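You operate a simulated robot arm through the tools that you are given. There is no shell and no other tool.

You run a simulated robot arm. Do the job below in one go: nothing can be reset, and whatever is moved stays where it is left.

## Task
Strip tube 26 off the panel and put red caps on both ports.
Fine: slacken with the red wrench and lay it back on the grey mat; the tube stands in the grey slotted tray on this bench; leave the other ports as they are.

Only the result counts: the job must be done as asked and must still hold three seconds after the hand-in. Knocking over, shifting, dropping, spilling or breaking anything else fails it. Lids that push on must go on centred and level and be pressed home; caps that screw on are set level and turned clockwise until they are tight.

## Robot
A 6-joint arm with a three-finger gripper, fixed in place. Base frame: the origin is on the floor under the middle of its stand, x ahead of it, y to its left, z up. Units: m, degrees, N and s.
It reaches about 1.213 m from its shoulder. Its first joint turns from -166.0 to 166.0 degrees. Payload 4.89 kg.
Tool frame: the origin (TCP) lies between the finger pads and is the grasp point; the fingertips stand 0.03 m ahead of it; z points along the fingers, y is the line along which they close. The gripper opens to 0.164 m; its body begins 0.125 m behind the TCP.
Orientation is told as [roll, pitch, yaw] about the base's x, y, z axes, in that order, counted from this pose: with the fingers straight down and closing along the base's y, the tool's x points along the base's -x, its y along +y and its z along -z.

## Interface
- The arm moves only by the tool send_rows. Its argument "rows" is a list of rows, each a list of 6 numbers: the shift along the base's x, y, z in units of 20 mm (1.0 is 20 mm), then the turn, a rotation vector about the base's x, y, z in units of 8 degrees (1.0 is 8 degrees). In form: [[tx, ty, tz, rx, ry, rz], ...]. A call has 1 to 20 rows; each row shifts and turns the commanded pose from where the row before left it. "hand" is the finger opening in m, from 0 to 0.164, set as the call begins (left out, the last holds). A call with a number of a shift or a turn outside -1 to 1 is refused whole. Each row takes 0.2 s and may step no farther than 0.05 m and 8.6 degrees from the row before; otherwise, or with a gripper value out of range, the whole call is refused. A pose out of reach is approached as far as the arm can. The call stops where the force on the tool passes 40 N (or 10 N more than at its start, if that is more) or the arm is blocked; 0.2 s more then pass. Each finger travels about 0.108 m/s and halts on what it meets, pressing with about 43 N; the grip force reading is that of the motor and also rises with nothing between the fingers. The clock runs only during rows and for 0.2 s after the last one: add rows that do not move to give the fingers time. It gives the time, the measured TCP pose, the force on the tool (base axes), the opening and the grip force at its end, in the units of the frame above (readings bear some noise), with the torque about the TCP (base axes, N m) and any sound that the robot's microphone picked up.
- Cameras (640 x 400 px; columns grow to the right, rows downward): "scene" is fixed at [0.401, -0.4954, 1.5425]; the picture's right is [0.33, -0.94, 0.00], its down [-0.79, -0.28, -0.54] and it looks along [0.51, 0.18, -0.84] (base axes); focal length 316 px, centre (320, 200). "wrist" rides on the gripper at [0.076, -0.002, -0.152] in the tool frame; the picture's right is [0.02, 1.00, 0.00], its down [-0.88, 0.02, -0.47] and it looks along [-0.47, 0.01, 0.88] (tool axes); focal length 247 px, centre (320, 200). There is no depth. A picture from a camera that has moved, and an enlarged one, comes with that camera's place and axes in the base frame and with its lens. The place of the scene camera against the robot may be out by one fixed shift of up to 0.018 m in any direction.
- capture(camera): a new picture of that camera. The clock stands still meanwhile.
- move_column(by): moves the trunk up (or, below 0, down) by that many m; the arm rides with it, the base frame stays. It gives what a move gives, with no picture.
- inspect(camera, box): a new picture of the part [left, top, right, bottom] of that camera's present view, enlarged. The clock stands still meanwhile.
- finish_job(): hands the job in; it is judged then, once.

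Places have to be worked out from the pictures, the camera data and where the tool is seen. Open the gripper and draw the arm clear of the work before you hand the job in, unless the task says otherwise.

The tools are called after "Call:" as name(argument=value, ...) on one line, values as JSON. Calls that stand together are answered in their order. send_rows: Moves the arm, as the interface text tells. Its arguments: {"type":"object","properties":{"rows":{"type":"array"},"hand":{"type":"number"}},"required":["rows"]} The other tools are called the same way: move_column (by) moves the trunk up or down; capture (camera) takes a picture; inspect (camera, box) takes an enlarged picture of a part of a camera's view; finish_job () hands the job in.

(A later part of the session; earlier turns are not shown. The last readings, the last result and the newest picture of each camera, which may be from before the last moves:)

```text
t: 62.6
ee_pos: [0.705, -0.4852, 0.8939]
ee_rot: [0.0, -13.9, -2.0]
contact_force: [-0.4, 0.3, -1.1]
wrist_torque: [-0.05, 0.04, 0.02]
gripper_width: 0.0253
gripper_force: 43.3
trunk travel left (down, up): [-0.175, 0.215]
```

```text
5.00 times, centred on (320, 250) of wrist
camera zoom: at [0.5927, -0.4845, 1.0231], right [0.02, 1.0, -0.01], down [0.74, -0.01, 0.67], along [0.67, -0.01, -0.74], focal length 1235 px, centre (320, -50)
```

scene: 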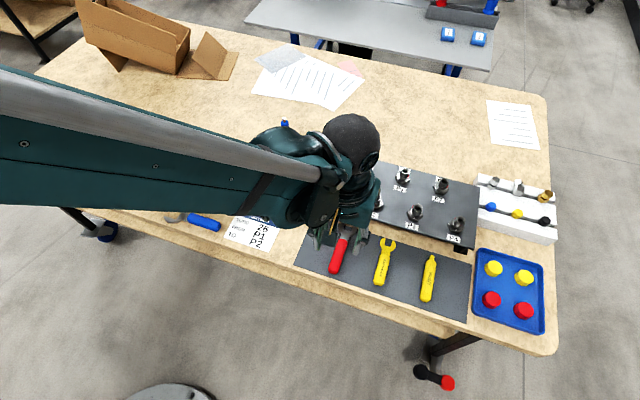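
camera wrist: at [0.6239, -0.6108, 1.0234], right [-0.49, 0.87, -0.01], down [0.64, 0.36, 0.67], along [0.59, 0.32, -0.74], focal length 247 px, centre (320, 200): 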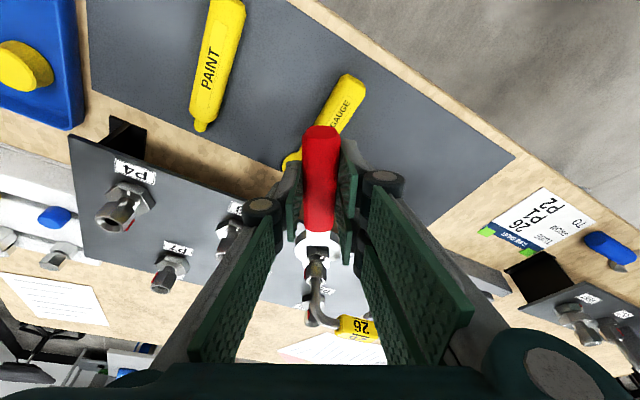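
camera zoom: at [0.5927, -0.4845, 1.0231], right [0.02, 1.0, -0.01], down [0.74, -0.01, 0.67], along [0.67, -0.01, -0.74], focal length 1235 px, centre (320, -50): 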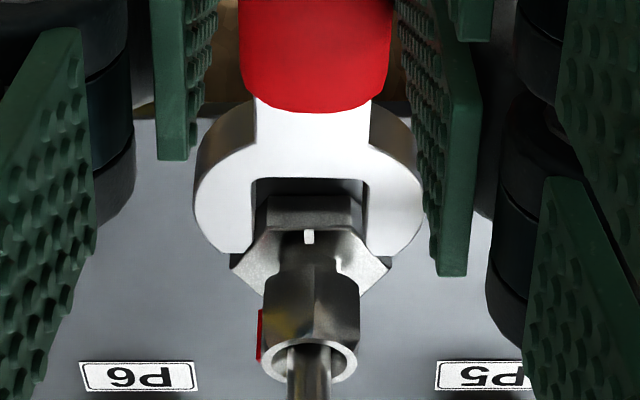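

The flats line up at -2°. Engage 45 mm.

Call:
send_rows(rows=[[0.562, -0.015, 0, 0, 0, 0], [0.562, -0.02, 0, 0, 0, 0], [0.562, -0.02, 0, 0, 0, 0], [0.562, -0.02, 0, 0, 0, 0], [0, 0, 0, 0, 0, 0]])

Call:
inspect(camera="wrist", box=[280, 220, 360, 280])

```text
t: 63.8
ee_pos: [0.7506, -0.488, 0.8943]
ee_rot: [0.0, -14.0, -2.1]
contact_force: [-1.2, 10.6, -3.1]
wrist_torque: [0.21, 0.29, 0.99]
gripper_width: 0.025
gripper_force: 42.9
trunk travel left (down, up): [-0.175, 0.215]
```

```text
6.67 times, centred on (320, 250) of wrist
camera zoom: at [0.6379, -0.4864, 1.0241], right [0.01, 1.0, -0.01], down [0.74, -0.01, 0.67], along [0.67, -0.01, -0.74], focal length 1646 px, centre (320, -133)
```

zoom: 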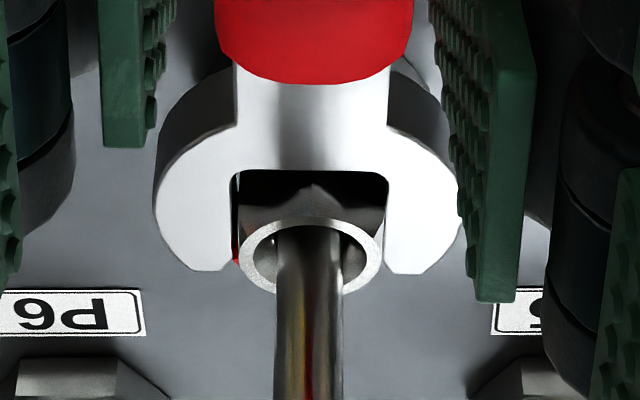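

About 10 N side push toward +y, so I shift +0.5 mm and turn to +30°.

Call:
send_rows(rows=[[0, 0.025, 0, 0, 0, 0], [0.0053, -0.4543, 0.01, 0, 0, 0.6667], [0.0476, -0.4526, 0.01, 0, 0, 0.6667], [0.0892, -0.4454, 0.01, 0, 0, 0.6667], [0.1303, -0.4352, 0.01, 0, 0, 0.6667], [0.1704, -0.4217, 0.01, 0, 0, 0.6667], [0.2086, -0.4038, 0.01, 0, 0, 0.6667], [0, 0, 0, 0, 0, 0]])

Call:
inspect(camera="wrist", box=[280, 220, 360, 280])

```text
t: 65.6
ee_pos: [0.7634, -0.5392, 0.8947]
ee_rot: [0.1, -14.0, 30.0]
contact_force: [4.4, -5.4, -2.3]
wrist_torque: [-0.24, 0.01, -0.7]
gripper_width: 0.0254
gripper_force: 42.7
trunk travel left (down, up): [-0.175, 0.215]
```

```text
6.67 times, centred on (320, 250) of wrist
camera zoom: at [0.6672, -0.5976, 1.0244], right [-0.52, 0.86, -0.01], down [0.63, 0.39, 0.67], along [0.58, 0.35, -0.74], focal length 1646 px, centre (320, -133)
```

zoom: 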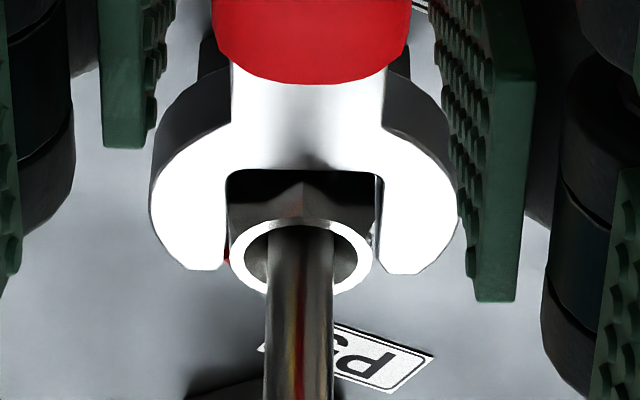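

The nut itself now gives only ~0.03 N·m, so P2 is loose. I null the side force, then retract straight along the handle.

Call:
send_rows(rows=[[0.02, -0.03, 0, 0, 0, 0], [0, 0, 0, 0, 0, -0.12], [0, 0, 0, 0, 0, 0]])

```text
t: 66.4
ee_pos: [0.7637, -0.5395, 0.8967]
ee_rot: [0.0, -14.0, 29.0]
contact_force: [-5.1, 8.6, -2.0]
wrist_torque: [0.14, 0.27, 1.02]
gripper_width: 0.0254
gripper_force: 42.2
trunk travel left (down, up): [-0.175, 0.215]
```

Slightly over-corrected; I go back half of it and then retract.

Call:
send_rows(rows=[[-0.009, 0.015, 0, 0, 0, 0], [0, 0, 0, 0, 0, 0]])

```text
t: 67.0
ee_pos: [0.7621, -0.5391, 0.8953]
ee_rot: [0.0, -14.1, 29.0]
contact_force: [-6.1, 10.4, -2.9]
wrist_torque: [0.16, 0.28, 1.2]
gripper_width: 0.0252
gripper_force: 43.1
trunk travel left (down, up): [-0.175, 0.215]
```

The 1° turn about the TCP moved the jaw sideways; I compensate 1.2 mm to the right and recheck the force.

Call:
send_rows(rows=[[-0.031, 0.052, 0, 0, 0, 0], [0, 0, 0, 0, 0, 0]])

```text
t: 67.6
ee_pos: [0.7635, -0.5395, 0.8956]
ee_rot: [0.0, -14.0, 29.1]
contact_force: [-0.8, 1.5, -0.3]
wrist_torque: [0.07, 0.01, 0.21]
gripper_width: 0.0255
gripper_force: 42.9
trunk travel left (down, up): [-0.175, 0.215]
```

Side load is gone. Retract 45 mm along the handle.

Call:
send_rows(rows=[[-0.4, -0.222, 0, 0, 0, 0], [-0.523, -0.29, 0, 0, 0, 0], [-0.523, -0.29, 0, 0, 0, 0], [-0.523, -0.29, 0, 0, 0, 0], [0, 0, 0, 0, 0, 0]])

Call:
inspect(camera="wrist", box=[280, 210, 360, 290])

Call:
capture(camera="scene")

```text
t: 68.8
ee_pos: [0.7229, -0.5598, 0.8953]
ee_rot: [-0.1, -14.0, 29.1]
contact_force: [0.0, -0.2, -0.9]
wrist_torque: [-0.04, 0.05, 0.0]
gripper_width: 0.0253
gripper_force: 43.3
trunk travel left (down, up): [-0.175, 0.215]
```

```text
5.00 times, centred on (320, 250) of wrist
camera zoom: at [0.6255, -0.6164, 1.0245], right [-0.5, 0.86, -0.01], down [0.64, 0.38, 0.67], along [0.58, 0.33, -0.74], focal length 1235 px, centre (320, -50)
```

zoom: 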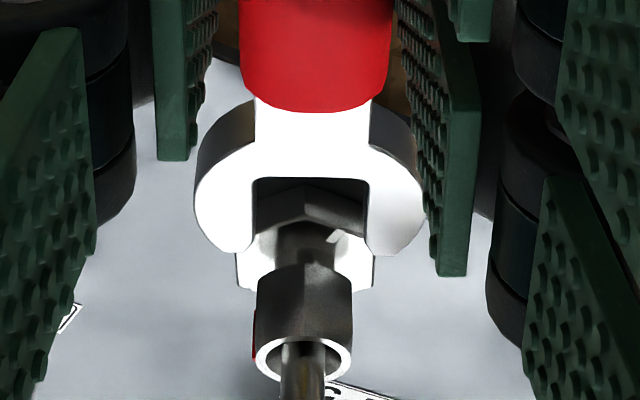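

```text
taken
```

scene: 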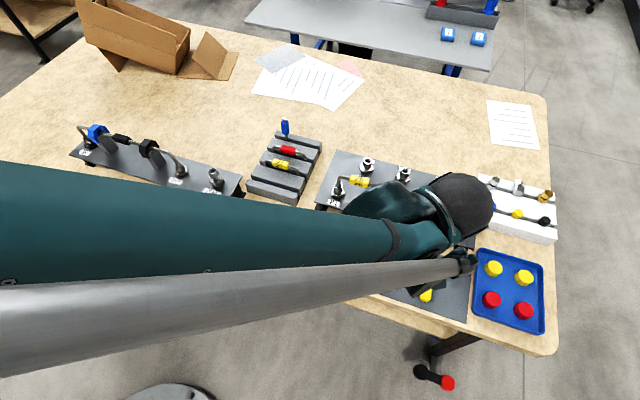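

P2's nut sits at ~148° too. Now I carry the wrench back over its old place on the mat: raise, swing to yaw 0, and go to x≈0.70, y≈-0.441, pitching to 12°.

Call:
send_rows(rows=[[-0.3, 0, 0.4, 0, 0, -0.906], [-0.3, 0, 0.4, 0, 0, -0.906], [-0.3, 0, 0.4, 0, 0, -0.906], [-0.27, 0, 0.4, 0, 0, -0.906], [0, 0.851, 0, 0, 0, 0], [0, 0.851, 0, 0, 0, 0], [0, 0.851, 0, 0, 0, 0], [0, 0.851, 0, 0, 0, 0], [0, 0.851, 0, 0, 0, 0], [0, 0.851, 0, 0, 0, 0], [0, 0.851, 0, 0, 0.25, 0], [0, 0, 0, 0, 0, 0]])

Call:
capture(camera="wrist")

```text
t: 71.4
ee_pos: [0.7007, -0.4415, 0.9271]
ee_rot: [0.0, -11.9, -0.1]
contact_force: [-0.4, -0.7, -1.0]
wrist_torque: [0.01, 0.02, 0.0]
gripper_width: 0.0254
gripper_force: 43.2
trunk travel left (down, up): [-0.175, 0.215]
```

```text
taken
camera wrist: at [0.5926, -0.4447, 1.0604], right [-0.02, 1.0, 0.0], down [0.76, 0.02, 0.65], along [0.65, 0.01, -0.76], focal length 247 px, centre (320, 200)
```

wrist: 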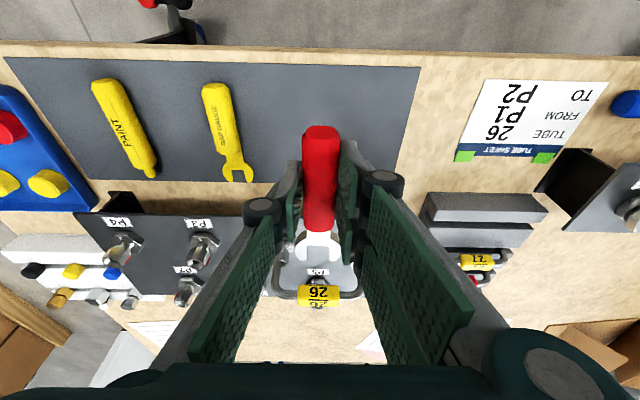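

Clear spot below. I lower to about z 0.825, then creep.

Call:
send_rows(rows=[[0, 0, -0.85, 0, 0, 0], [0, 0, -0.85, 0, 0, 0], [0, 0, -0.85, 0, 0, 0], [0, 0, -0.85, 0, 0, 0], [0, 0, -0.85, 0, 0, 0], [0, 0, -0.8, 0, 0, 0], [0, 0, 0, 0, 0, 0]])

Call:
inspect(camera="wrist", box=[220, 100, 420, 290])

```text
t: 73.0
ee_pos: [0.6998, -0.4433, 0.8288]
ee_rot: [0.1, -12.0, 0.0]
contact_force: [-4.1, -1.0, 30.5]
wrist_torque: [-0.03, 0.81, -0.11]
gripper_width: 0.0252
gripper_force: 43.0
trunk travel left (down, up): [-0.175, 0.215]
```

```text
2.11 times, centred on (320, 195) of wrist
camera zoom: at [0.5926, -0.4452, 0.9612], right [-0.02, 1.0, -0.01], down [0.76, 0.02, 0.65], along [0.65, 0.01, -0.76], focal length 520 px, centre (320, 210)
```

zoom: 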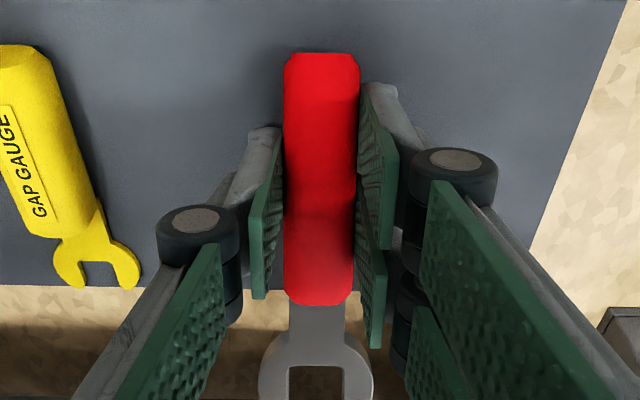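

Contact came early: the jaw tip (x≈0.806) is resting on the panel's front edge, tipping the wrench nose-up in the grip (that edge also caused the droop at pick-up). I lift 45 mm straight up, then look.

Call:
send_rows(rows=[[0, 0, 0.3, 0, 0, 0], [0, 0, 0.65, 0, 0, 0], [0, 0, 0.65, 0, 0, 0], [0, 0, 0.65, 0, 0, 0], [0, 0, 0, 0, 0, 0]])

Call:
capture(camera="wrist")

Call:
inspect(camera="wrist", box=[220, 100, 420, 290])

```text
t: 74.2
ee_pos: [0.6988, -0.4403, 0.8716]
ee_rot: [-0.1, -12.0, 0.0]
contact_force: [-0.3, -0.3, -2.0]
wrist_torque: [-0.03, 0.01, 0.03]
gripper_width: 0.0253
gripper_force: 42.9
trunk travel left (down, up): [-0.175, 0.215]
```

```text
taken
camera wrist: at [0.5922, -0.4438, 1.0048], right [-0.02, 1.0, 0.0], down [0.76, 0.02, 0.65], along [0.65, 0.01, -0.76], focal length 247 px, centre (320, 200)
```

wrist: 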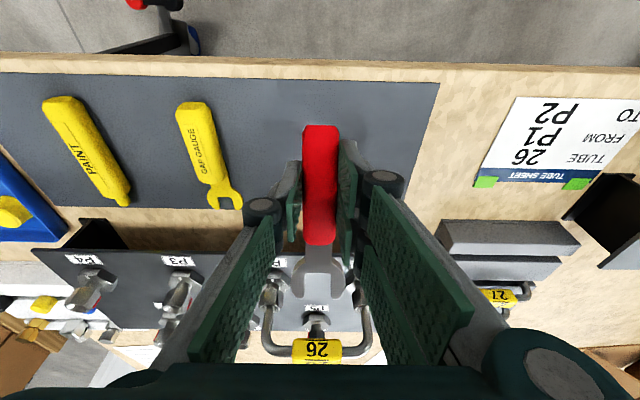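

```text
2.11 times, centred on (320, 195) of wrist
camera zoom: at [0.5922, -0.4438, 1.0048], right [-0.02, 1.0, 0.0], down [0.76, 0.02, 0.65], along [0.65, 0.01, -0.76], focal length 520 px, centre (320, 210)
```

zoom: 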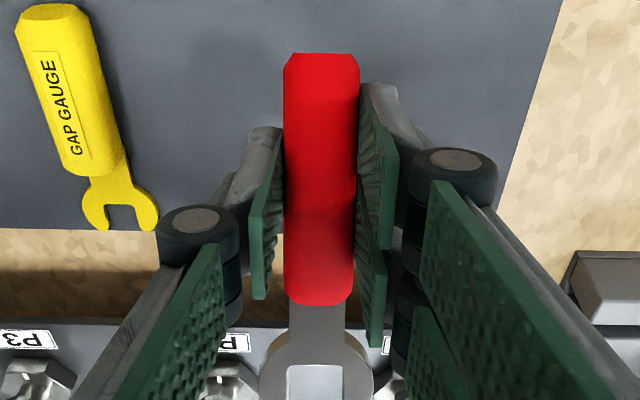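

All else is intact. I pitch the tool back to vertical, yaw 20° so the wrench lies diagonally clear of the panel edge, and back off a few millimetres.

Call:
send_rows(rows=[[-0.4, 0, 0.2, 0, 0.5, 0], [-0.1, 0, 0, 0, 0.5, 0], [0, 0, 0, 0, 0.5, 0], [0.1, -0.1, 0, 0, 0, 0.833], [0.1, -0.1, 0, 0, 0, 0.833], [0, -0.1, 0, 0, 0, 0.834], [0, 0, 0, 0, 0, 0]])

Call:
capture(camera="wrist")

Call:
inspect(camera="wrist", box=[220, 100, 420, 290])

```text
t: 75.8
ee_pos: [0.6946, -0.4465, 0.8753]
ee_rot: [0.0, 0.1, 20.1]
contact_force: [-0.1, -0.1, -1.5]
wrist_torque: [-0.02, 0.01, 0.01]
gripper_width: 0.025
gripper_force: 42.9
trunk travel left (down, up): [-0.175, 0.215]
```

```text
taken
camera wrist: at [0.6215, -0.4762, 1.0283], right [-0.36, 0.93, 0.0], down [0.82, 0.32, 0.47], along [0.44, 0.17, -0.88], focal length 247 px, centre (320, 200)
```

wrist: 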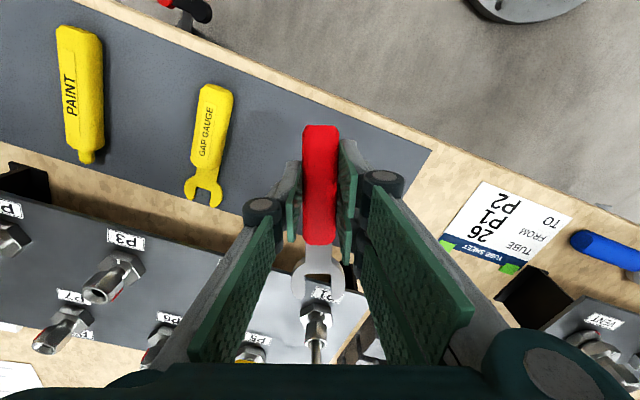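

```text
2.11 times, centred on (320, 195) of wrist
camera zoom: at [0.6215, -0.4762, 1.0283], right [-0.36, 0.93, 0.0], down [0.82, 0.32, 0.47], along [0.44, 0.17, -0.88], focal length 520 px, centre (320, 210)
```

zoom: 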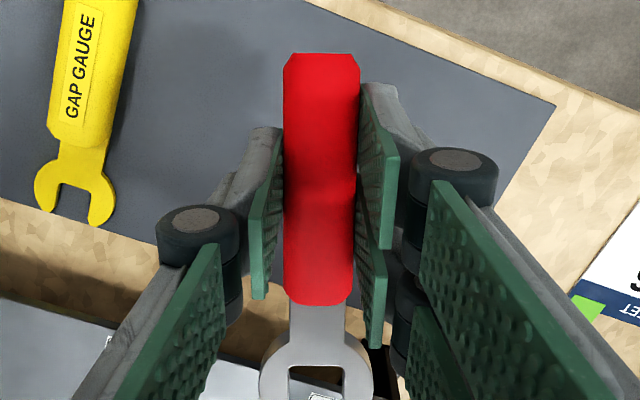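

The wrench sits ~14° nose-up relative to the tool. I tilt the tool 10° nose-down so the wrench is nearly level, move 5 mm forward, and lower to ~0.826.

Call:
send_rows(rows=[[0.12, 0, 0, -0.2138, 0.5875, 0], [0.13, 0, 0, -0.2138, 0.5875, 0], [0, 0, -0.6, 0, 0, 0], [0, 0, -0.6, 0, 0, 0], [0, 0, -0.6, 0, 0, 0], [0, 0, -0.6, 0, 0, 0], [0, 0, 0, 0, 0, 0]])

Call:
capture(camera="wrist")

Call:
inspect(camera="scene", box=[280, 140, 440, 290])

```text
t: 77.4
ee_pos: [0.6989, -0.4467, 0.8264]
ee_rot: [-0.1, 10.0, 20.0]
contact_force: [0.3, 0.1, -1.5]
wrist_torque: [-0.02, 0.02, -0.02]
gripper_width: 0.025
gripper_force: 42.5
trunk travel left (down, up): [-0.175, 0.215]
```

```text
taken
camera wrist: at [0.6522, -0.4664, 0.9904], right [-0.36, 0.93, 0.0], down [0.89, 0.34, 0.31], along [0.29, 0.12, -0.95], focal length 247 px, centre (320, 200)
```

wrist: 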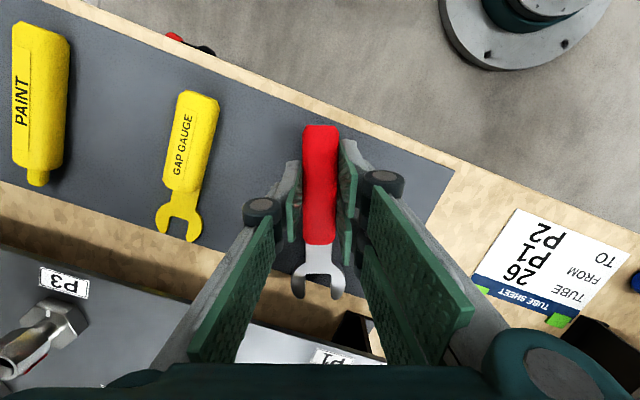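

```text
2.67 times, centred on (360, 215) of scene
camera zoom: at [0.401, -0.4954, 1.5425], right [0.33, -0.94, 0.0], down [-0.79, -0.28, -0.54], along [0.51, 0.18, -0.84], focal length 843 px, centre (213, 160)
```

zoom: 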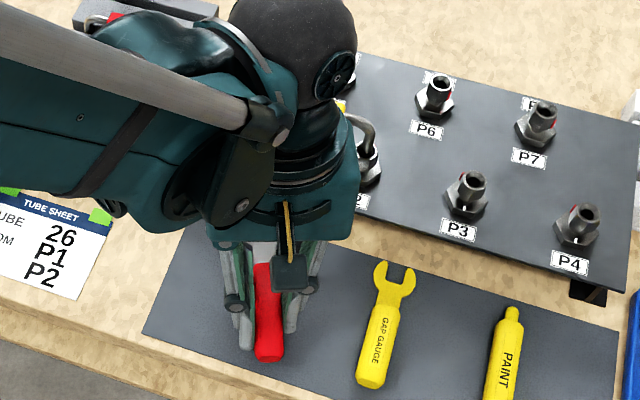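

Jaw tip is at x≈0.794, clear of the panel edge. I creep down 1 mm per row.

Call:
send_rows(rows=[[0, 0, -0.05, 0, 0, 0], [0, 0, -0.05, 0, 0, 0], [0, 0, -0.05, 0, 0, 0], [0, 0, -0.05, 0, 0, 0], [0, 0, 0, 0, 0, 0]])

```text
t: 78.6
ee_pos: [0.6993, -0.4473, 0.8245]
ee_rot: [0.0, 10.1, 20.0]
contact_force: [0.5, -0.9, -1.1]
wrist_torque: [0.01, 0.03, 0.05]
gripper_width: 0.0251
gripper_force: 43.1
trunk travel left (down, up): [-0.175, 0.215]
```

Call:
send_rows(rows=[[0, 0, -0.05, 0, 0, 0], [0, 0, -0.05, 0, 0, 0], [0, 0, -0.05, 0, 0, 0], [0, 0, 0, 0, 0, 0]])

```text
t: 79.6
ee_pos: [0.6992, -0.4468, 0.821]
ee_rot: [0.0, 10.0, 20.0]
contact_force: [0.8, -0.6, -1.2]
wrist_torque: [0.01, 0.0, 0.03]
gripper_width: 0.0252
gripper_force: 42.9
trunk travel left (down, up): [-0.175, 0.215]
```

No contact yet at 0.821 (expected touch near 0.8185). I keep creeping down 3 mm.

Call:
send_rows(rows=[[0, 0, -0.05, 0, 0, 0], [0, 0, -0.05, 0, 0, 0], [0, 0, -0.05, 0, 0, 0], [0, 0, 0, 0, 0, 0]])

Call:
capture(camera="wrist")

```text
t: 80.6
ee_pos: [0.6978, -0.4473, 0.8178]
ee_rot: [0.0, 9.9, 20.0]
contact_force: [1.0, -0.3, -1.4]
wrist_torque: [-0.03, -0.01, 0.0]
gripper_width: 0.0252
gripper_force: 43.1
trunk travel left (down, up): [-0.175, 0.215]
```

```text
taken
camera wrist: at [0.6523, -0.467, 0.9811], right [-0.36, 0.93, 0.0], down [0.89, 0.34, 0.31], along [0.29, 0.12, -0.95], focal length 247 px, centre (320, 200)
```

wrist: 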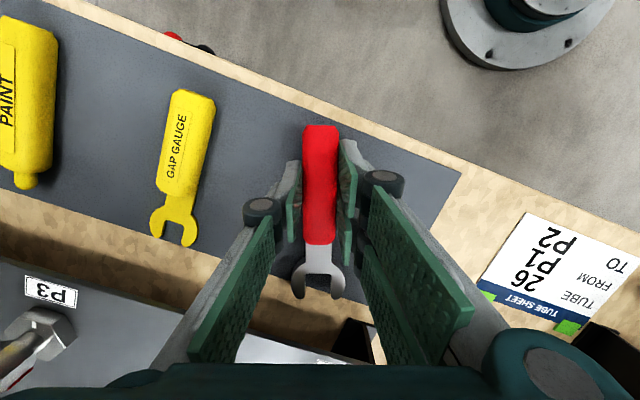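

Still no contact; continue in 1 mm steps.

Call:
send_rows(rows=[[0, 0, -0.05, 0, 0, 0], [0, 0, -0.05, 0, 0, 0], [0, 0, -0.05, 0, 0, 0], [0, 0, 0, 0, 0, 0]])

```text
t: 81.6
ee_pos: [0.6981, -0.4459, 0.8151]
ee_rot: [0.0, 10.0, 20.0]
contact_force: [0.4, -1.3, 21.9]
wrist_torque: [0.54, -0.41, -0.05]
gripper_width: 0.0251
gripper_force: 43.0
trunk travel left (down, up): [-0.175, 0.215]
```

The fingertips/handle have touched the mat (22 N at z≈0.815, mat ≈0.780). I back up 1 mm and open the fingers to release the wrench.

Call:
send_rows(rows=[[0, 0, 0.05, 0, 0, 0], [0, 0, 0, 0, 0, 0]])

Call:
send_rows(rows=[[0, 0, 0, 0, 0, 0], [0, 0, 0, 0, 0, 0], [0, 0, 0, 0, 0, 0], [0, 0, 0, 0, 0, 0]], hand=0.06)

Call:
capture(camera="wrist")

```text
t: 82.2
ee_pos: [0.6984, -0.4469, 0.816]
ee_rot: [0.0, 10.0, 19.9]
contact_force: [3.7, -4.0, 16.0]
wrist_torque: [0.26, -0.38, -0.14]
gripper_width: 0.0249
gripper_force: 43.6
trunk travel left (down, up): [-0.175, 0.215]
```

```text
t: 83.2
ee_pos: [0.6989, -0.4461, 0.8154]
ee_rot: [0.1, 10.0, 20.0]
contact_force: [0.7, -2.0, 2.1]
wrist_torque: [0.04, -0.05, -0.05]
gripper_width: 0.0606
gripper_force: 0.0
trunk travel left (down, up): [-0.175, 0.215]
```

```text
taken
camera wrist: at [0.6524, -0.4667, 0.979], right [-0.36, 0.93, 0.0], down [0.89, 0.34, 0.31], along [0.29, 0.12, -0.95], focal length 247 px, centre (320, 200)
```

wrist: 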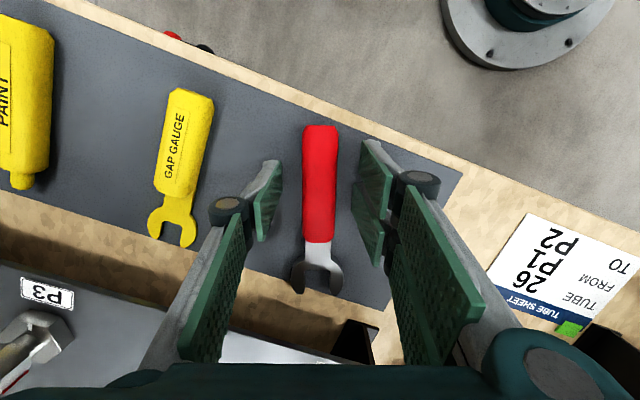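

The wrench lies flat on the mat. I rise straight up and bring the tool back to vertical with yaw 0.

Call:
send_rows(rows=[[0, 0, 0.5, 0, 0, 0], [0, 0, 0.8, 0, 0, 0], [0, 0, 0.8, 0, 0, 0], [0, 0, 0.8, 0, 0, 0], [0, 0, 0.8, 0, 0, 0], [0, 0, 0.8, 0, 0, 0], [0, 0, 0.8, 0.2138, -0.5875, 0], [0, 0, 0.8, 0.2138, -0.5875, 0], [0, 0, 0.5, 0, 0, -0.8333], [0, 0, 0.5, 0, 0, -0.8333], [0, 0, 0.5, 0, 0, -0.8334], [0, 0, 0, 0, 0, 0]])

Call:
capture(camera="wrist")

Call:
capture(camera="scene")

```text
t: 85.8
ee_pos: [0.6983, -0.447, 0.9665]
ee_rot: [0.0, 0.0, -0.1]
contact_force: [0.9, 0.3, 0.9]
wrist_torque: [0.02, -0.01, 0.04]
gripper_width: 0.0599
gripper_force: 0.0
trunk travel left (down, up): [-0.175, 0.215]
```

```text
taken
camera wrist: at [0.6215, -0.4491, 1.1204], right [-0.02, 1.0, 0.0], down [0.88, 0.02, 0.47], along [0.47, 0.01, -0.88], focal length 247 px, centre (320, 200)
```

wrist: 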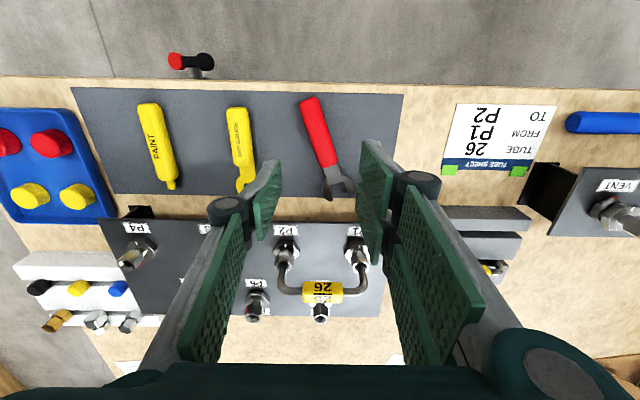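

```text
taken
```

scene: 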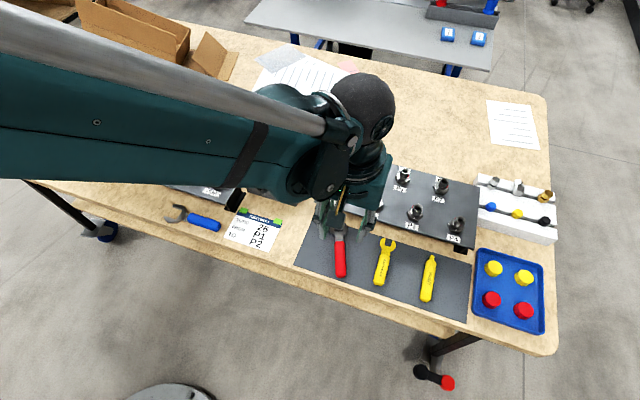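

The wrench rests on the mat and the loosened nuts are visible. Before handling the tube I move over to look at the grey slotted tray from above.

Call:
send_rows(rows=[[0.3, 0.9, 0.5, 0, 0, 0], [0.3, 0.9, 0.5, 0, 0, 0], [0.3, 0.9, 0.5, 0, 0, 0], [0.3, 0.9, 0.5, 0, 0, 0], [0.3, 0.9, 0.5, 0, 0, 0], [0.3, 0.9, 0.5, 0, 0, 0], [0.3, 0.9, 0.5, 0, 0, 0], [0.3, 0.9, 0.5, 0, 0, 0], [0.3, 0.9, 0.5, 0, 0, 0], [0.3, 0.9, 0.5, 0, 0, 0], [0.3, 0.9, 0.5, 0, 0, 0], [0.3, 0.9, 0.5, 0, 0, 0], [0, 0, 0, 0, 0, 0]], hand=0.164)

Call:
capture(camera="wrist")

Call:
inspect(camera="wrist", box=[240, 140, 420, 280])

Call:
inspect(camera="scene", box=[310, 140, 490, 260])

```text
t: 88.6
ee_pos: [0.7719, -0.2306, 1.0871]
ee_rot: [0.0, 0.0, 0.1]
contact_force: [-0.5, 0.2, -0.5]
wrist_torque: [-0.03, 0.02, -0.02]
gripper_width: 0.1638
gripper_force: 0.0
trunk travel left (down, up): [-0.175, 0.215]
```

```text
taken
camera wrist: at [0.6942, -0.2343, 1.2402], right [-0.02, 1.0, 0.0], down [0.88, 0.02, 0.47], along [0.47, 0.01, -0.88], focal length 247 px, centre (320, 200)
```

wrist: 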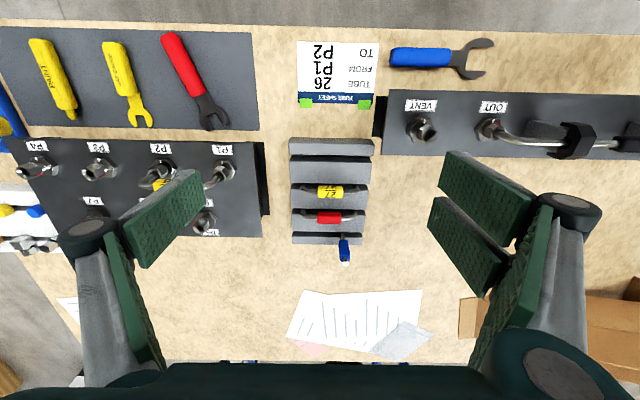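

```text
2.86 times, centred on (330, 210) of wrist
camera zoom: at [0.6942, -0.2343, 1.2402], right [-0.02, 1.0, 0.0], down [0.88, 0.02, 0.47], along [0.47, 0.01, -0.88], focal length 706 px, centre (291, 171)
```

zoom: 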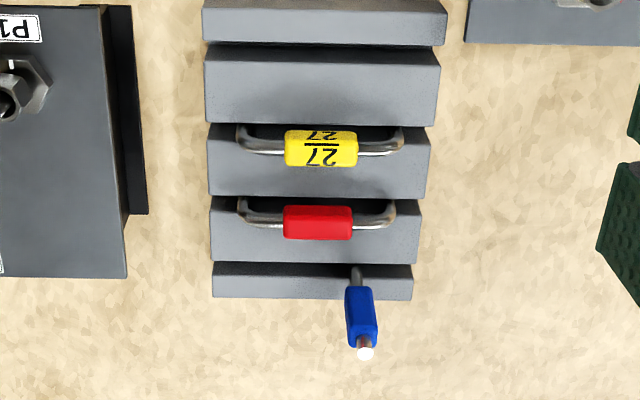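

```text
3.33 times, centred on (400, 200) of scene
camera zoom: at [0.401, -0.4954, 1.5425], right [0.33, -0.94, 0.0], down [-0.79, -0.28, -0.54], along [0.51, 0.18, -0.84], focal length 1054 px, centre (53, 200)
```

zoom: 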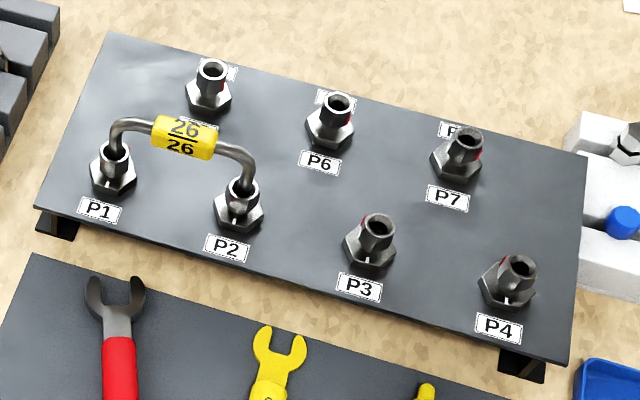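

I go closer over the tray to measure the free front slot and the spacing to tube 27.

Call:
send_rows(rows=[[-0.1, 0.15, -0.9, 0, 0, 0], [-0.1, 0.15, -0.9, 0, 0, 0], [-0.1, 0.15, -0.9, 0, 0, 0], [-0.1, 0.15, -0.9, 0, 0, 0], [-0.1, 0.15, -0.9, 0, 0, 0], [-0.1, 0.15, -0.9, 0, 0, 0], [0, 0, 0, 0, 0, 0]])

Call:
capture(camera="wrist")

Call:
inspect(camera="wrist", box=[240, 180, 400, 290])

Call:
inspect(camera="wrist", box=[260, 280, 380, 360])

```text
t: 90.2
ee_pos: [0.758, -0.2117, 0.978]
ee_rot: [0.0, 0.0, -0.1]
contact_force: [0.7, 1.0, -0.1]
wrist_torque: [0.02, -0.01, 0.02]
gripper_width: 0.1639
gripper_force: 0.0
trunk travel left (down, up): [-0.175, 0.215]
```

```text
taken
camera wrist: at [0.6808, -0.2157, 1.1313], right [-0.02, 1.0, 0.0], down [0.88, 0.02, 0.47], along [0.47, 0.01, -0.88], focal length 247 px, centre (320, 200)
```

wrist: 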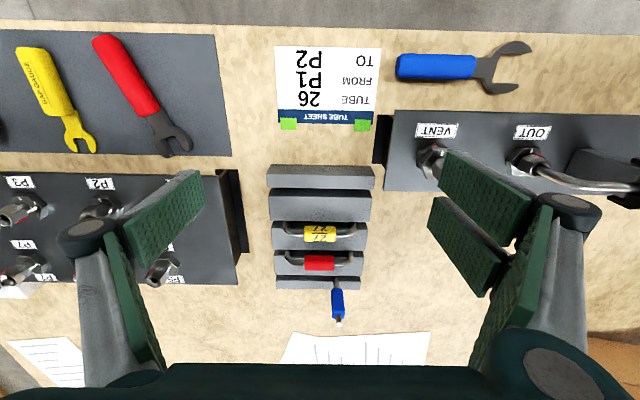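

```text
3.64 times, centred on (320, 235) of wrist
camera zoom: at [0.6808, -0.2157, 1.1313], right [-0.02, 1.0, 0.0], down [0.88, 0.02, 0.47], along [0.47, 0.01, -0.88], focal length 898 px, centre (320, 73)
```

zoom: 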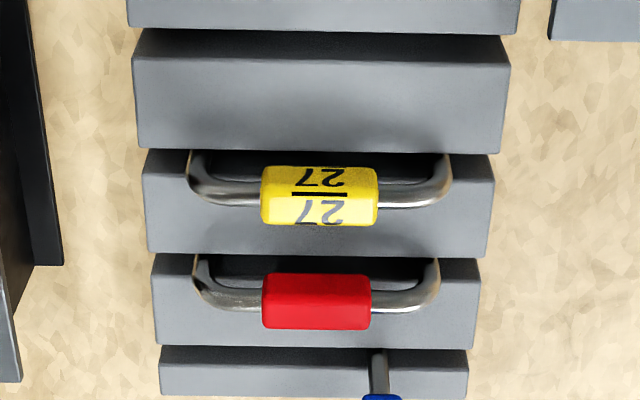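

```text
5.00 times, centred on (320, 320) of wrist
camera zoom: at [0.6808, -0.2157, 1.1313], right [-0.02, 1.0, 0.0], down [0.88, 0.02, 0.47], along [0.47, 0.01, -0.88], focal length 1235 px, centre (320, -400)
```

zoom: 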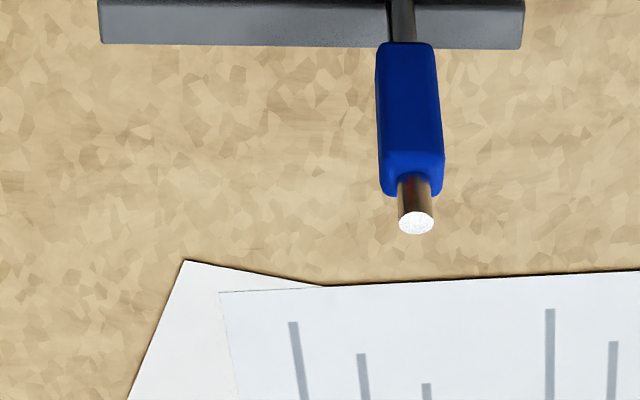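

The front slot is free: centre x≈0.831, bar tops z≈0.827, tube 27 in the next slot at x≈0.882 with its label centre at z≈0.85; tray centre y≈-0.21. Next I rise, yaw 90° so the fingers close along x, and go above tube 26's label at [0.845,-0.441].

Call:
send_rows(rows=[[0.1, -0.2, 0.8, 0, 0, 0.5], [0.33, -0.9, 0.3, 0, 0, 0.9], [0.33, -0.9, 0.3, 0, 0, 0.9], [0.33, -0.9, 0.3, 0, 0, 0.9], [0.33, -0.9, 0.3, 0, 0, 0.9], [0.33, -0.9, 0.3, 0, 0, 0.9], [0.33, -0.9, 0.3, 0, 0, 0.9], [0.33, -0.9, 0.3, 0, 0, 0.9], [0.33, -0.9, 0.0, 0, 0, 0.9], [0.33, -0.9, 0.0, 0, 0, 0.9], [0.33, -0.9, 0.0, 0, 0, 0.9], [0.33, -0.9, 0, 0, 0, 0.9], [0.33, -0.9, 0, 0, 0, 0.85], [0.33, -0.46, 0, 0, 0, 0.0], [0, 0, 0, 0, 0, 0]], hand=0.08)

Call:
capture(camera="wrist")

Call:
capture(camera="scene")

```text
t: 93.4
ee_pos: [0.8456, -0.4423, 1.0361]
ee_rot: [0.0, 0.0, 90.0]
contact_force: [-0.2, -0.4, 0.6]
wrist_torque: [0.02, 0.01, 0.02]
gripper_width: 0.08
gripper_force: 0.1
trunk travel left (down, up): [-0.175, 0.215]
```

```text
taken
camera wrist: at [0.847, -0.5203, 1.1886], right [-1.0, -0.02, 0.0], down [-0.02, 0.88, 0.47], along [-0.01, 0.47, -0.88], focal length 247 px, centre (320, 200)
```

wrist: 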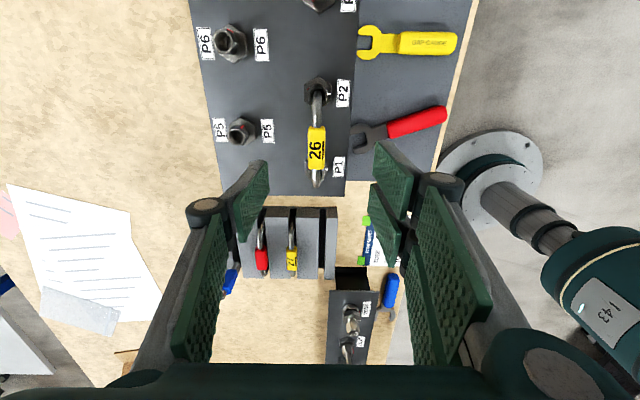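

```text
taken
```

scene: 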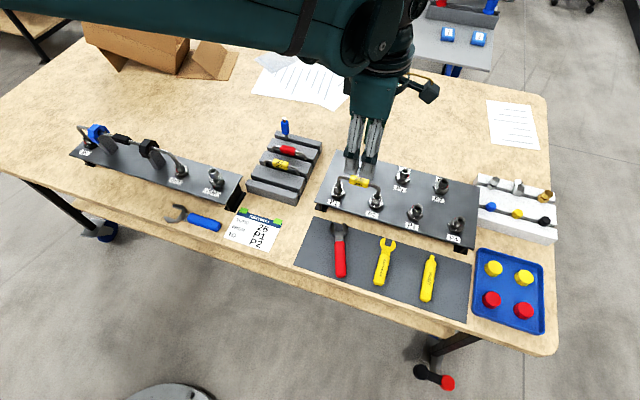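

I zoom on the tube label to fix its x/y under the fingers.

Call:
inspect(camera="wrist", box=[270, 70, 370, 200])

Call:
inspect(camera="scene", box=[310, 110, 430, 230])

```text
3.08 times, centred on (320, 135) of wrist
camera zoom: at [0.847, -0.5203, 1.1886], right [-1.0, -0.02, 0.0], down [-0.02, 0.88, 0.47], along [-0.01, 0.47, -0.88], focal length 760 px, centre (320, 400)
```

zoom: 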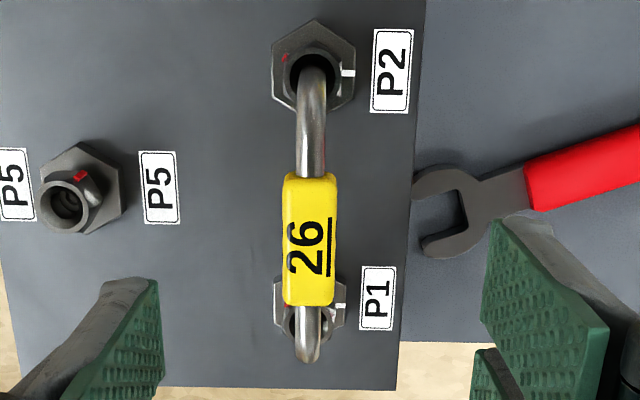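

```text
3.33 times, centred on (370, 170) of scene
camera zoom: at [0.401, -0.4954, 1.5425], right [0.33, -0.94, 0.0], down [-0.79, -0.28, -0.54], along [0.51, 0.18, -0.84], focal length 1054 px, centre (153, 300)
```

zoom: 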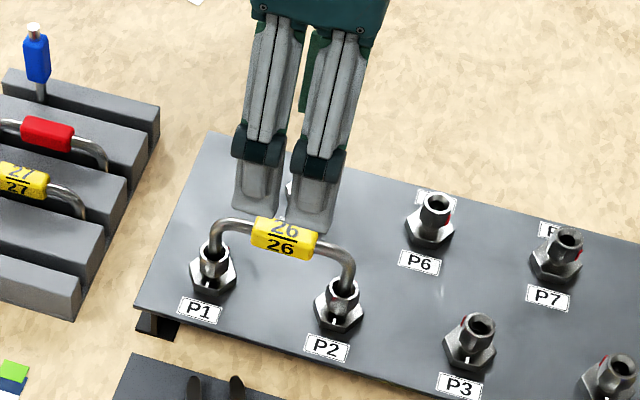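

Label centre is at x≈0.849, y≈-0.443 and ~20 mm wide, 48 mm long. I shift +3 mm in x and lower to z≈0.95 to look.

Call:
send_rows(rows=[[0.15, 0, 0, 0, 0, 0], [0, 0, -0.85, 0, 0, 0], [0, 0, -0.85, 0, 0, 0], [0, 0, -0.85, 0, 0, 0], [0, 0, -0.85, 0, 0, 0], [0, 0, -0.85, 0, 0, 0], [0, 0, 0, 0, 0, 0]])

Call:
capture(camera="wrist")

Call:
inspect(camera="scene", box=[310, 110, 430, 230])

```text
t: 95.0
ee_pos: [0.8481, -0.4417, 0.9518]
ee_rot: [-0.1, 0.1, 89.9]
contact_force: [0.7, -0.9, 0.6]
wrist_torque: [0.01, -0.01, 0.01]
gripper_width: 0.08
gripper_force: 0.2
trunk travel left (down, up): [-0.175, 0.215]
```

```text
taken
camera wrist: at [0.8489, -0.5203, 1.1048], right [-1.0, -0.02, 0.0], down [-0.02, 0.88, 0.47], along [-0.01, 0.47, -0.88], focal length 247 px, centre (320, 200)
```

wrist: 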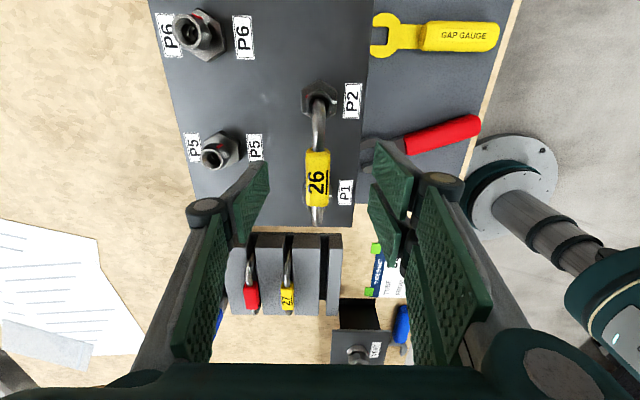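

```text
3.33 times, centred on (370, 170) of scene
camera zoom: at [0.401, -0.4954, 1.5425], right [0.33, -0.94, 0.0], down [-0.79, -0.28, -0.54], along [0.51, 0.18, -0.84], focal length 1054 px, centre (153, 300)
```

zoom: 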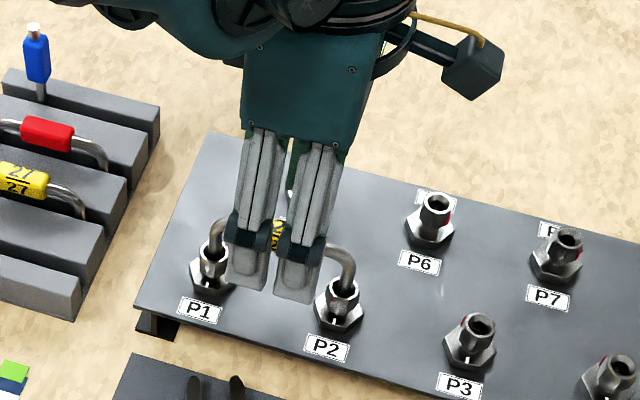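

Label's top is at z≈0.928. I lower another 16 mm so the pads cover the label and close on it.

Call:
send_rows(rows=[[0.03, 0, -0.4, 0, 0, 0], [0, 0, -0.4, 0, 0, 0], [0, 0, 0, 0, 0, 0]])

Call:
inspect(camera="wrist", box=[240, 120, 400, 260])

```text
t: 95.8
ee_pos: [0.8497, -0.4433, 0.9363]
ee_rot: [0.0, 0.0, 90.0]
contact_force: [0.7, 0.4, 0.5]
wrist_torque: [0.0, 0.0, 0.03]
gripper_width: 0.0801
gripper_force: 0.2
trunk travel left (down, up): [-0.175, 0.215]
```

```text
2.86 times, centred on (320, 190) of wrist
camera zoom: at [0.8499, -0.5205, 1.0892], right [-1.0, -0.02, 0.0], down [-0.02, 0.88, 0.47], along [-0.01, 0.47, -0.88], focal length 706 px, centre (320, 229)
```

zoom: 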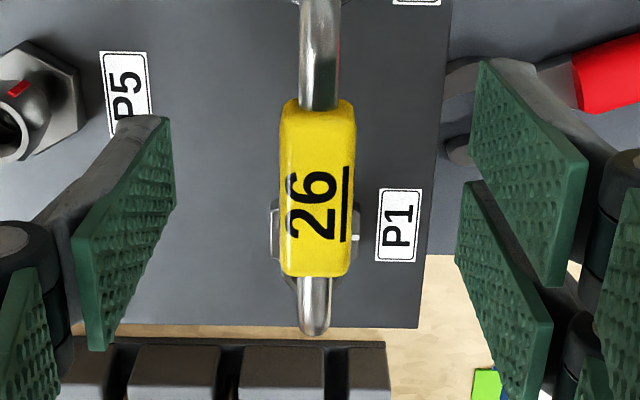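

Label is centred between the pads. Close the fingers.

Call:
send_rows(rows=[[0, 0, 0, 0, 0, 0], [0, 0, 0, 0, 0, 0], [0, 0, 0, 0, 0, 0], [0, 0, 0, 0, 0, 0], [0, 0, 0, 0, 0, 0]], hand=0.0)

Call:
capture(camera="wrist")

```text
t: 97.0
ee_pos: [0.8496, -0.443, 0.9367]
ee_rot: [0.1, -0.1, 90.0]
contact_force: [-0.3, -0.5, 0.1]
wrist_torque: [0.01, -0.02, 0.02]
gripper_width: 0.0182
gripper_force: 43.3
trunk travel left (down, up): [-0.175, 0.215]
```

```text
taken
camera wrist: at [0.8499, -0.5205, 1.0892], right [-1.0, -0.02, 0.0], down [-0.02, 0.88, 0.47], along [-0.01, 0.47, -0.88], focal length 247 px, centre (320, 200)
```

wrist: 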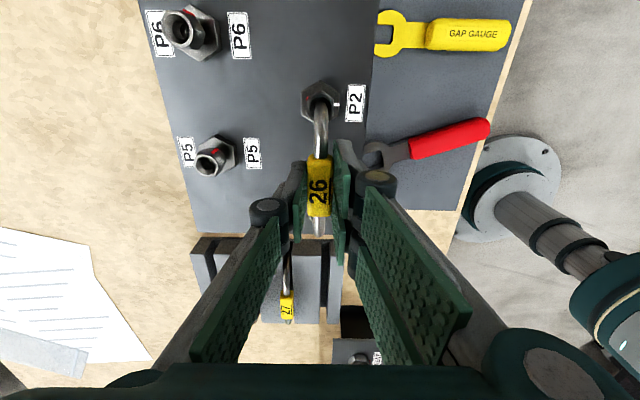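

Label gripped at 18 mm with no side load. I lift 5 mm gently and check the force.

Call:
send_rows(rows=[[0, 0, 0.1, 0, 0, 0], [0, 0, 0.15, 0, 0, 0], [0, 0, 0, 0, 0, 0]])

```text
t: 97.8
ee_pos: [0.8503, -0.443, 0.9414]
ee_rot: [0.1, 0.0, 89.9]
contact_force: [-0.7, 0.3, -0.6]
wrist_torque: [0.0, 0.01, 0.01]
gripper_width: 0.0182
gripper_force: 42.7
trunk travel left (down, up): [-0.175, 0.215]
```

The tube comes freely (no pull). I raise it 70 mm straight up and look.

Call:
send_rows(rows=[[0, 0, 0.4, 0, 0, 0], [0, 0, 0.6, 0, 0, 0], [0, 0, 0.6, 0, 0, 0], [0, 0, 0.8, 0, 0, 0], [0, 0, 0.8, 0, 0, 0], [0, 0, 0.4, 0, 0, 0], [0, 0, 0, 0, 0, 0]])

Call:
capture(camera="wrist")

Call:
inspect(camera="scene", box=[310, 90, 430, 230])

```text
t: 99.4
ee_pos: [0.8491, -0.4428, 1.0121]
ee_rot: [0.1, -0.1, 89.9]
contact_force: [-0.4, -0.1, 0.1]
wrist_torque: [0.03, -0.06, 0.0]
gripper_width: 0.018
gripper_force: 43.1
trunk travel left (down, up): [-0.175, 0.215]
```

```text
taken
camera wrist: at [0.8505, -0.52, 1.1653], right [-1.0, -0.02, 0.0], down [-0.02, 0.88, 0.47], along [-0.01, 0.47, -0.88], focal length 247 px, centre (320, 200)
```

wrist: 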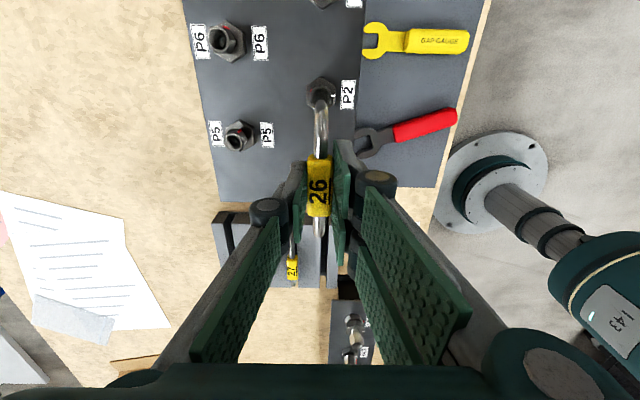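

```text
2.86 times, centred on (370, 160) of scene
camera zoom: at [0.401, -0.4954, 1.5425], right [0.33, -0.94, 0.0], down [-0.79, -0.28, -0.54], along [0.51, 0.18, -0.84], focal length 903 px, centre (177, 314)
```

zoom: 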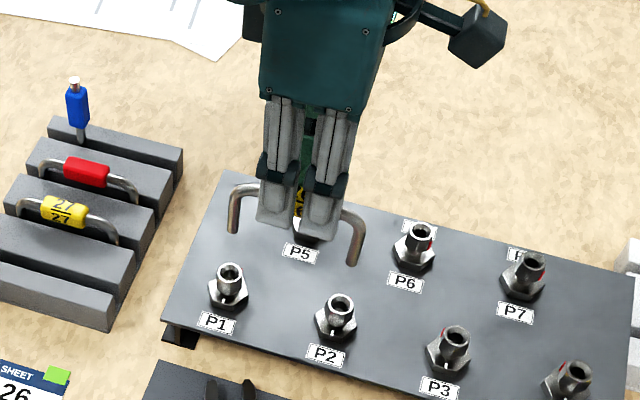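

Tube 26 is free; its leg ends hang about 70 mm below the TCP. I carry it level over the tray to about [0.831,-0.213].

Call:
send_rows(rows=[[-0.07, 0.96, 0, 0, 0, 0], [-0.07, 0.96, 0, 0, 0, 0], [-0.07, 0.96, 0, 0, 0, 0], [-0.07, 0.96, 0, 0, 0, 0], [-0.07, 0.96, 0, 0, 0, 0], [-0.07, 0.96, 0, 0, 0, 0], [-0.07, 0.96, 0, 0, 0, 0], [-0.07, 0.96, 0, 0, 0, 0], [-0.07, 0.96, 0, 0, 0, 0], [-0.07, 0.96, 0, 0, 0, 0], [-0.07, 0.96, 0, 0, 0, 0], [-0.07, 0.94, 0, 0, 0, 0], [0, 0, 0, 0, 0, 0]])

Call:
capture(camera="wrist")

Call:
inspect(camera="wrist", box=[250, 90, 390, 210])

Call:
inspect(camera="scene", box=[220, 90, 360, 220])

```text
t: 102.2
ee_pos: [0.8322, -0.2125, 1.0137]
ee_rot: [-0.1, 0.0, 90.1]
contact_force: [0.4, 0.8, 0.3]
wrist_torque: [0.01, -0.01, 0.01]
gripper_width: 0.0181
gripper_force: 43.5
trunk travel left (down, up): [-0.175, 0.215]
```

```text
taken
camera wrist: at [0.8326, -0.29, 1.1657], right [-1.0, -0.02, 0.0], down [-0.02, 0.88, 0.47], along [-0.01, 0.47, -0.88], focal length 247 px, centre (320, 200)
```

wrist: 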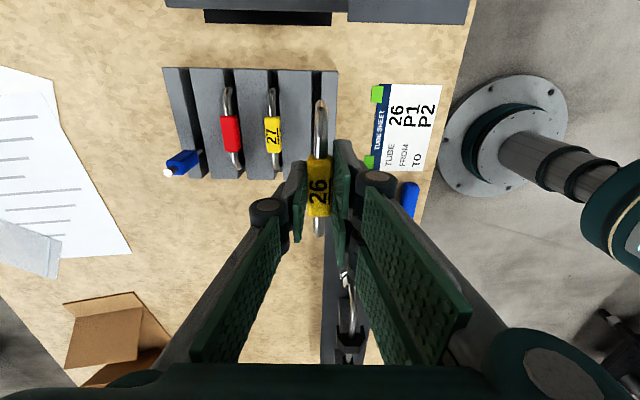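

```text
3.33 times, centred on (320, 150) of wrist
camera zoom: at [0.8326, -0.29, 1.1657], right [-1.0, -0.02, 0.0], down [-0.02, 0.88, 0.47], along [-0.01, 0.47, -0.88], focal length 823 px, centre (320, 367)
```

zoom: 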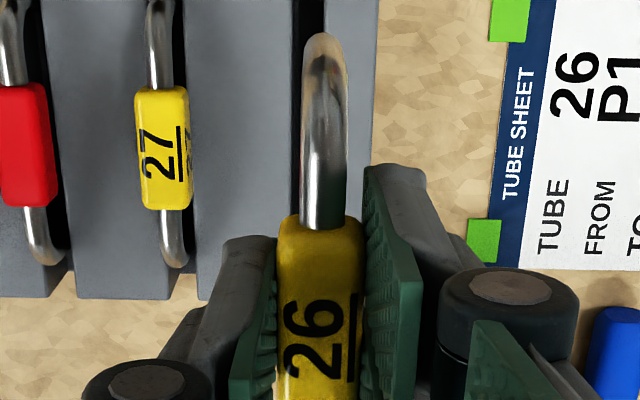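

```text
3.08 times, centred on (290, 155) of scene
camera zoom: at [0.401, -0.4954, 1.5425], right [0.33, -0.94, 0.0], down [-0.79, -0.28, -0.54], along [0.51, 0.18, -0.84], focal length 973 px, centre (412, 338)
```

zoom: 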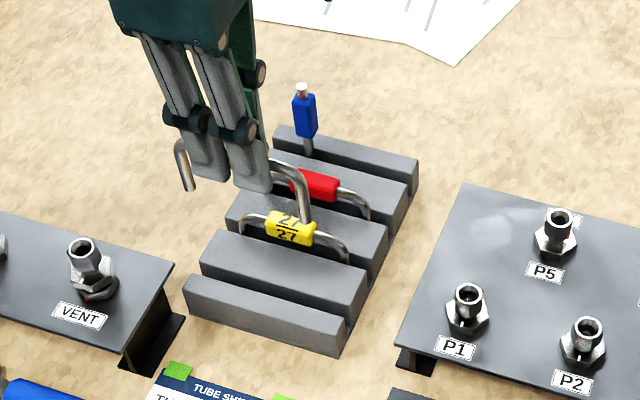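

I zoom on the slot end beyond the tube to see exactly where slot 1 lies relative to the tube's leg.

Call:
inspect(camera="wrist", box=[296, 64, 344, 110])

Call:
inspect(camera="wrist", box=[160, 60, 350, 180])

```text
8.70 times, centred on (320, 87) of wrist
camera zoom: at [0.8326, -0.29, 1.1657], right [-1.0, -0.02, 0.0], down [-0.02, 0.88, 0.47], along [-0.01, 0.47, -0.88], focal length 2148 px, centre (320, 1183)
```

zoom: 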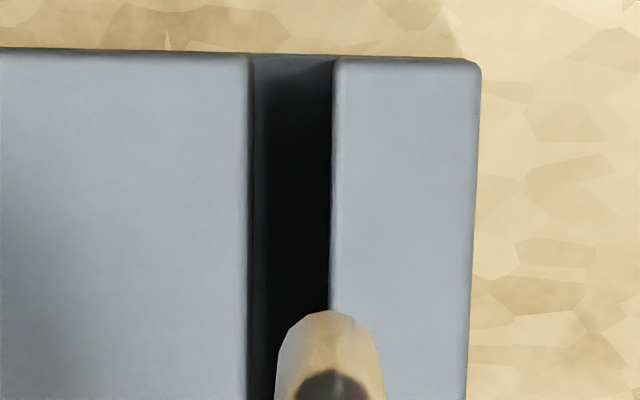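

```text
3.33 times, centred on (255, 120) of wrist
camera zoom: at [0.8326, -0.29, 1.1657], right [-1.0, -0.02, 0.0], down [-0.02, 0.88, 0.47], along [-0.01, 0.47, -0.88], focal length 823 px, centre (537, 467)
```

zoom: 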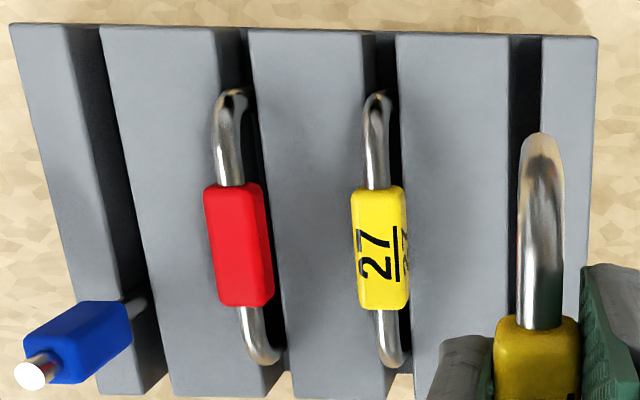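

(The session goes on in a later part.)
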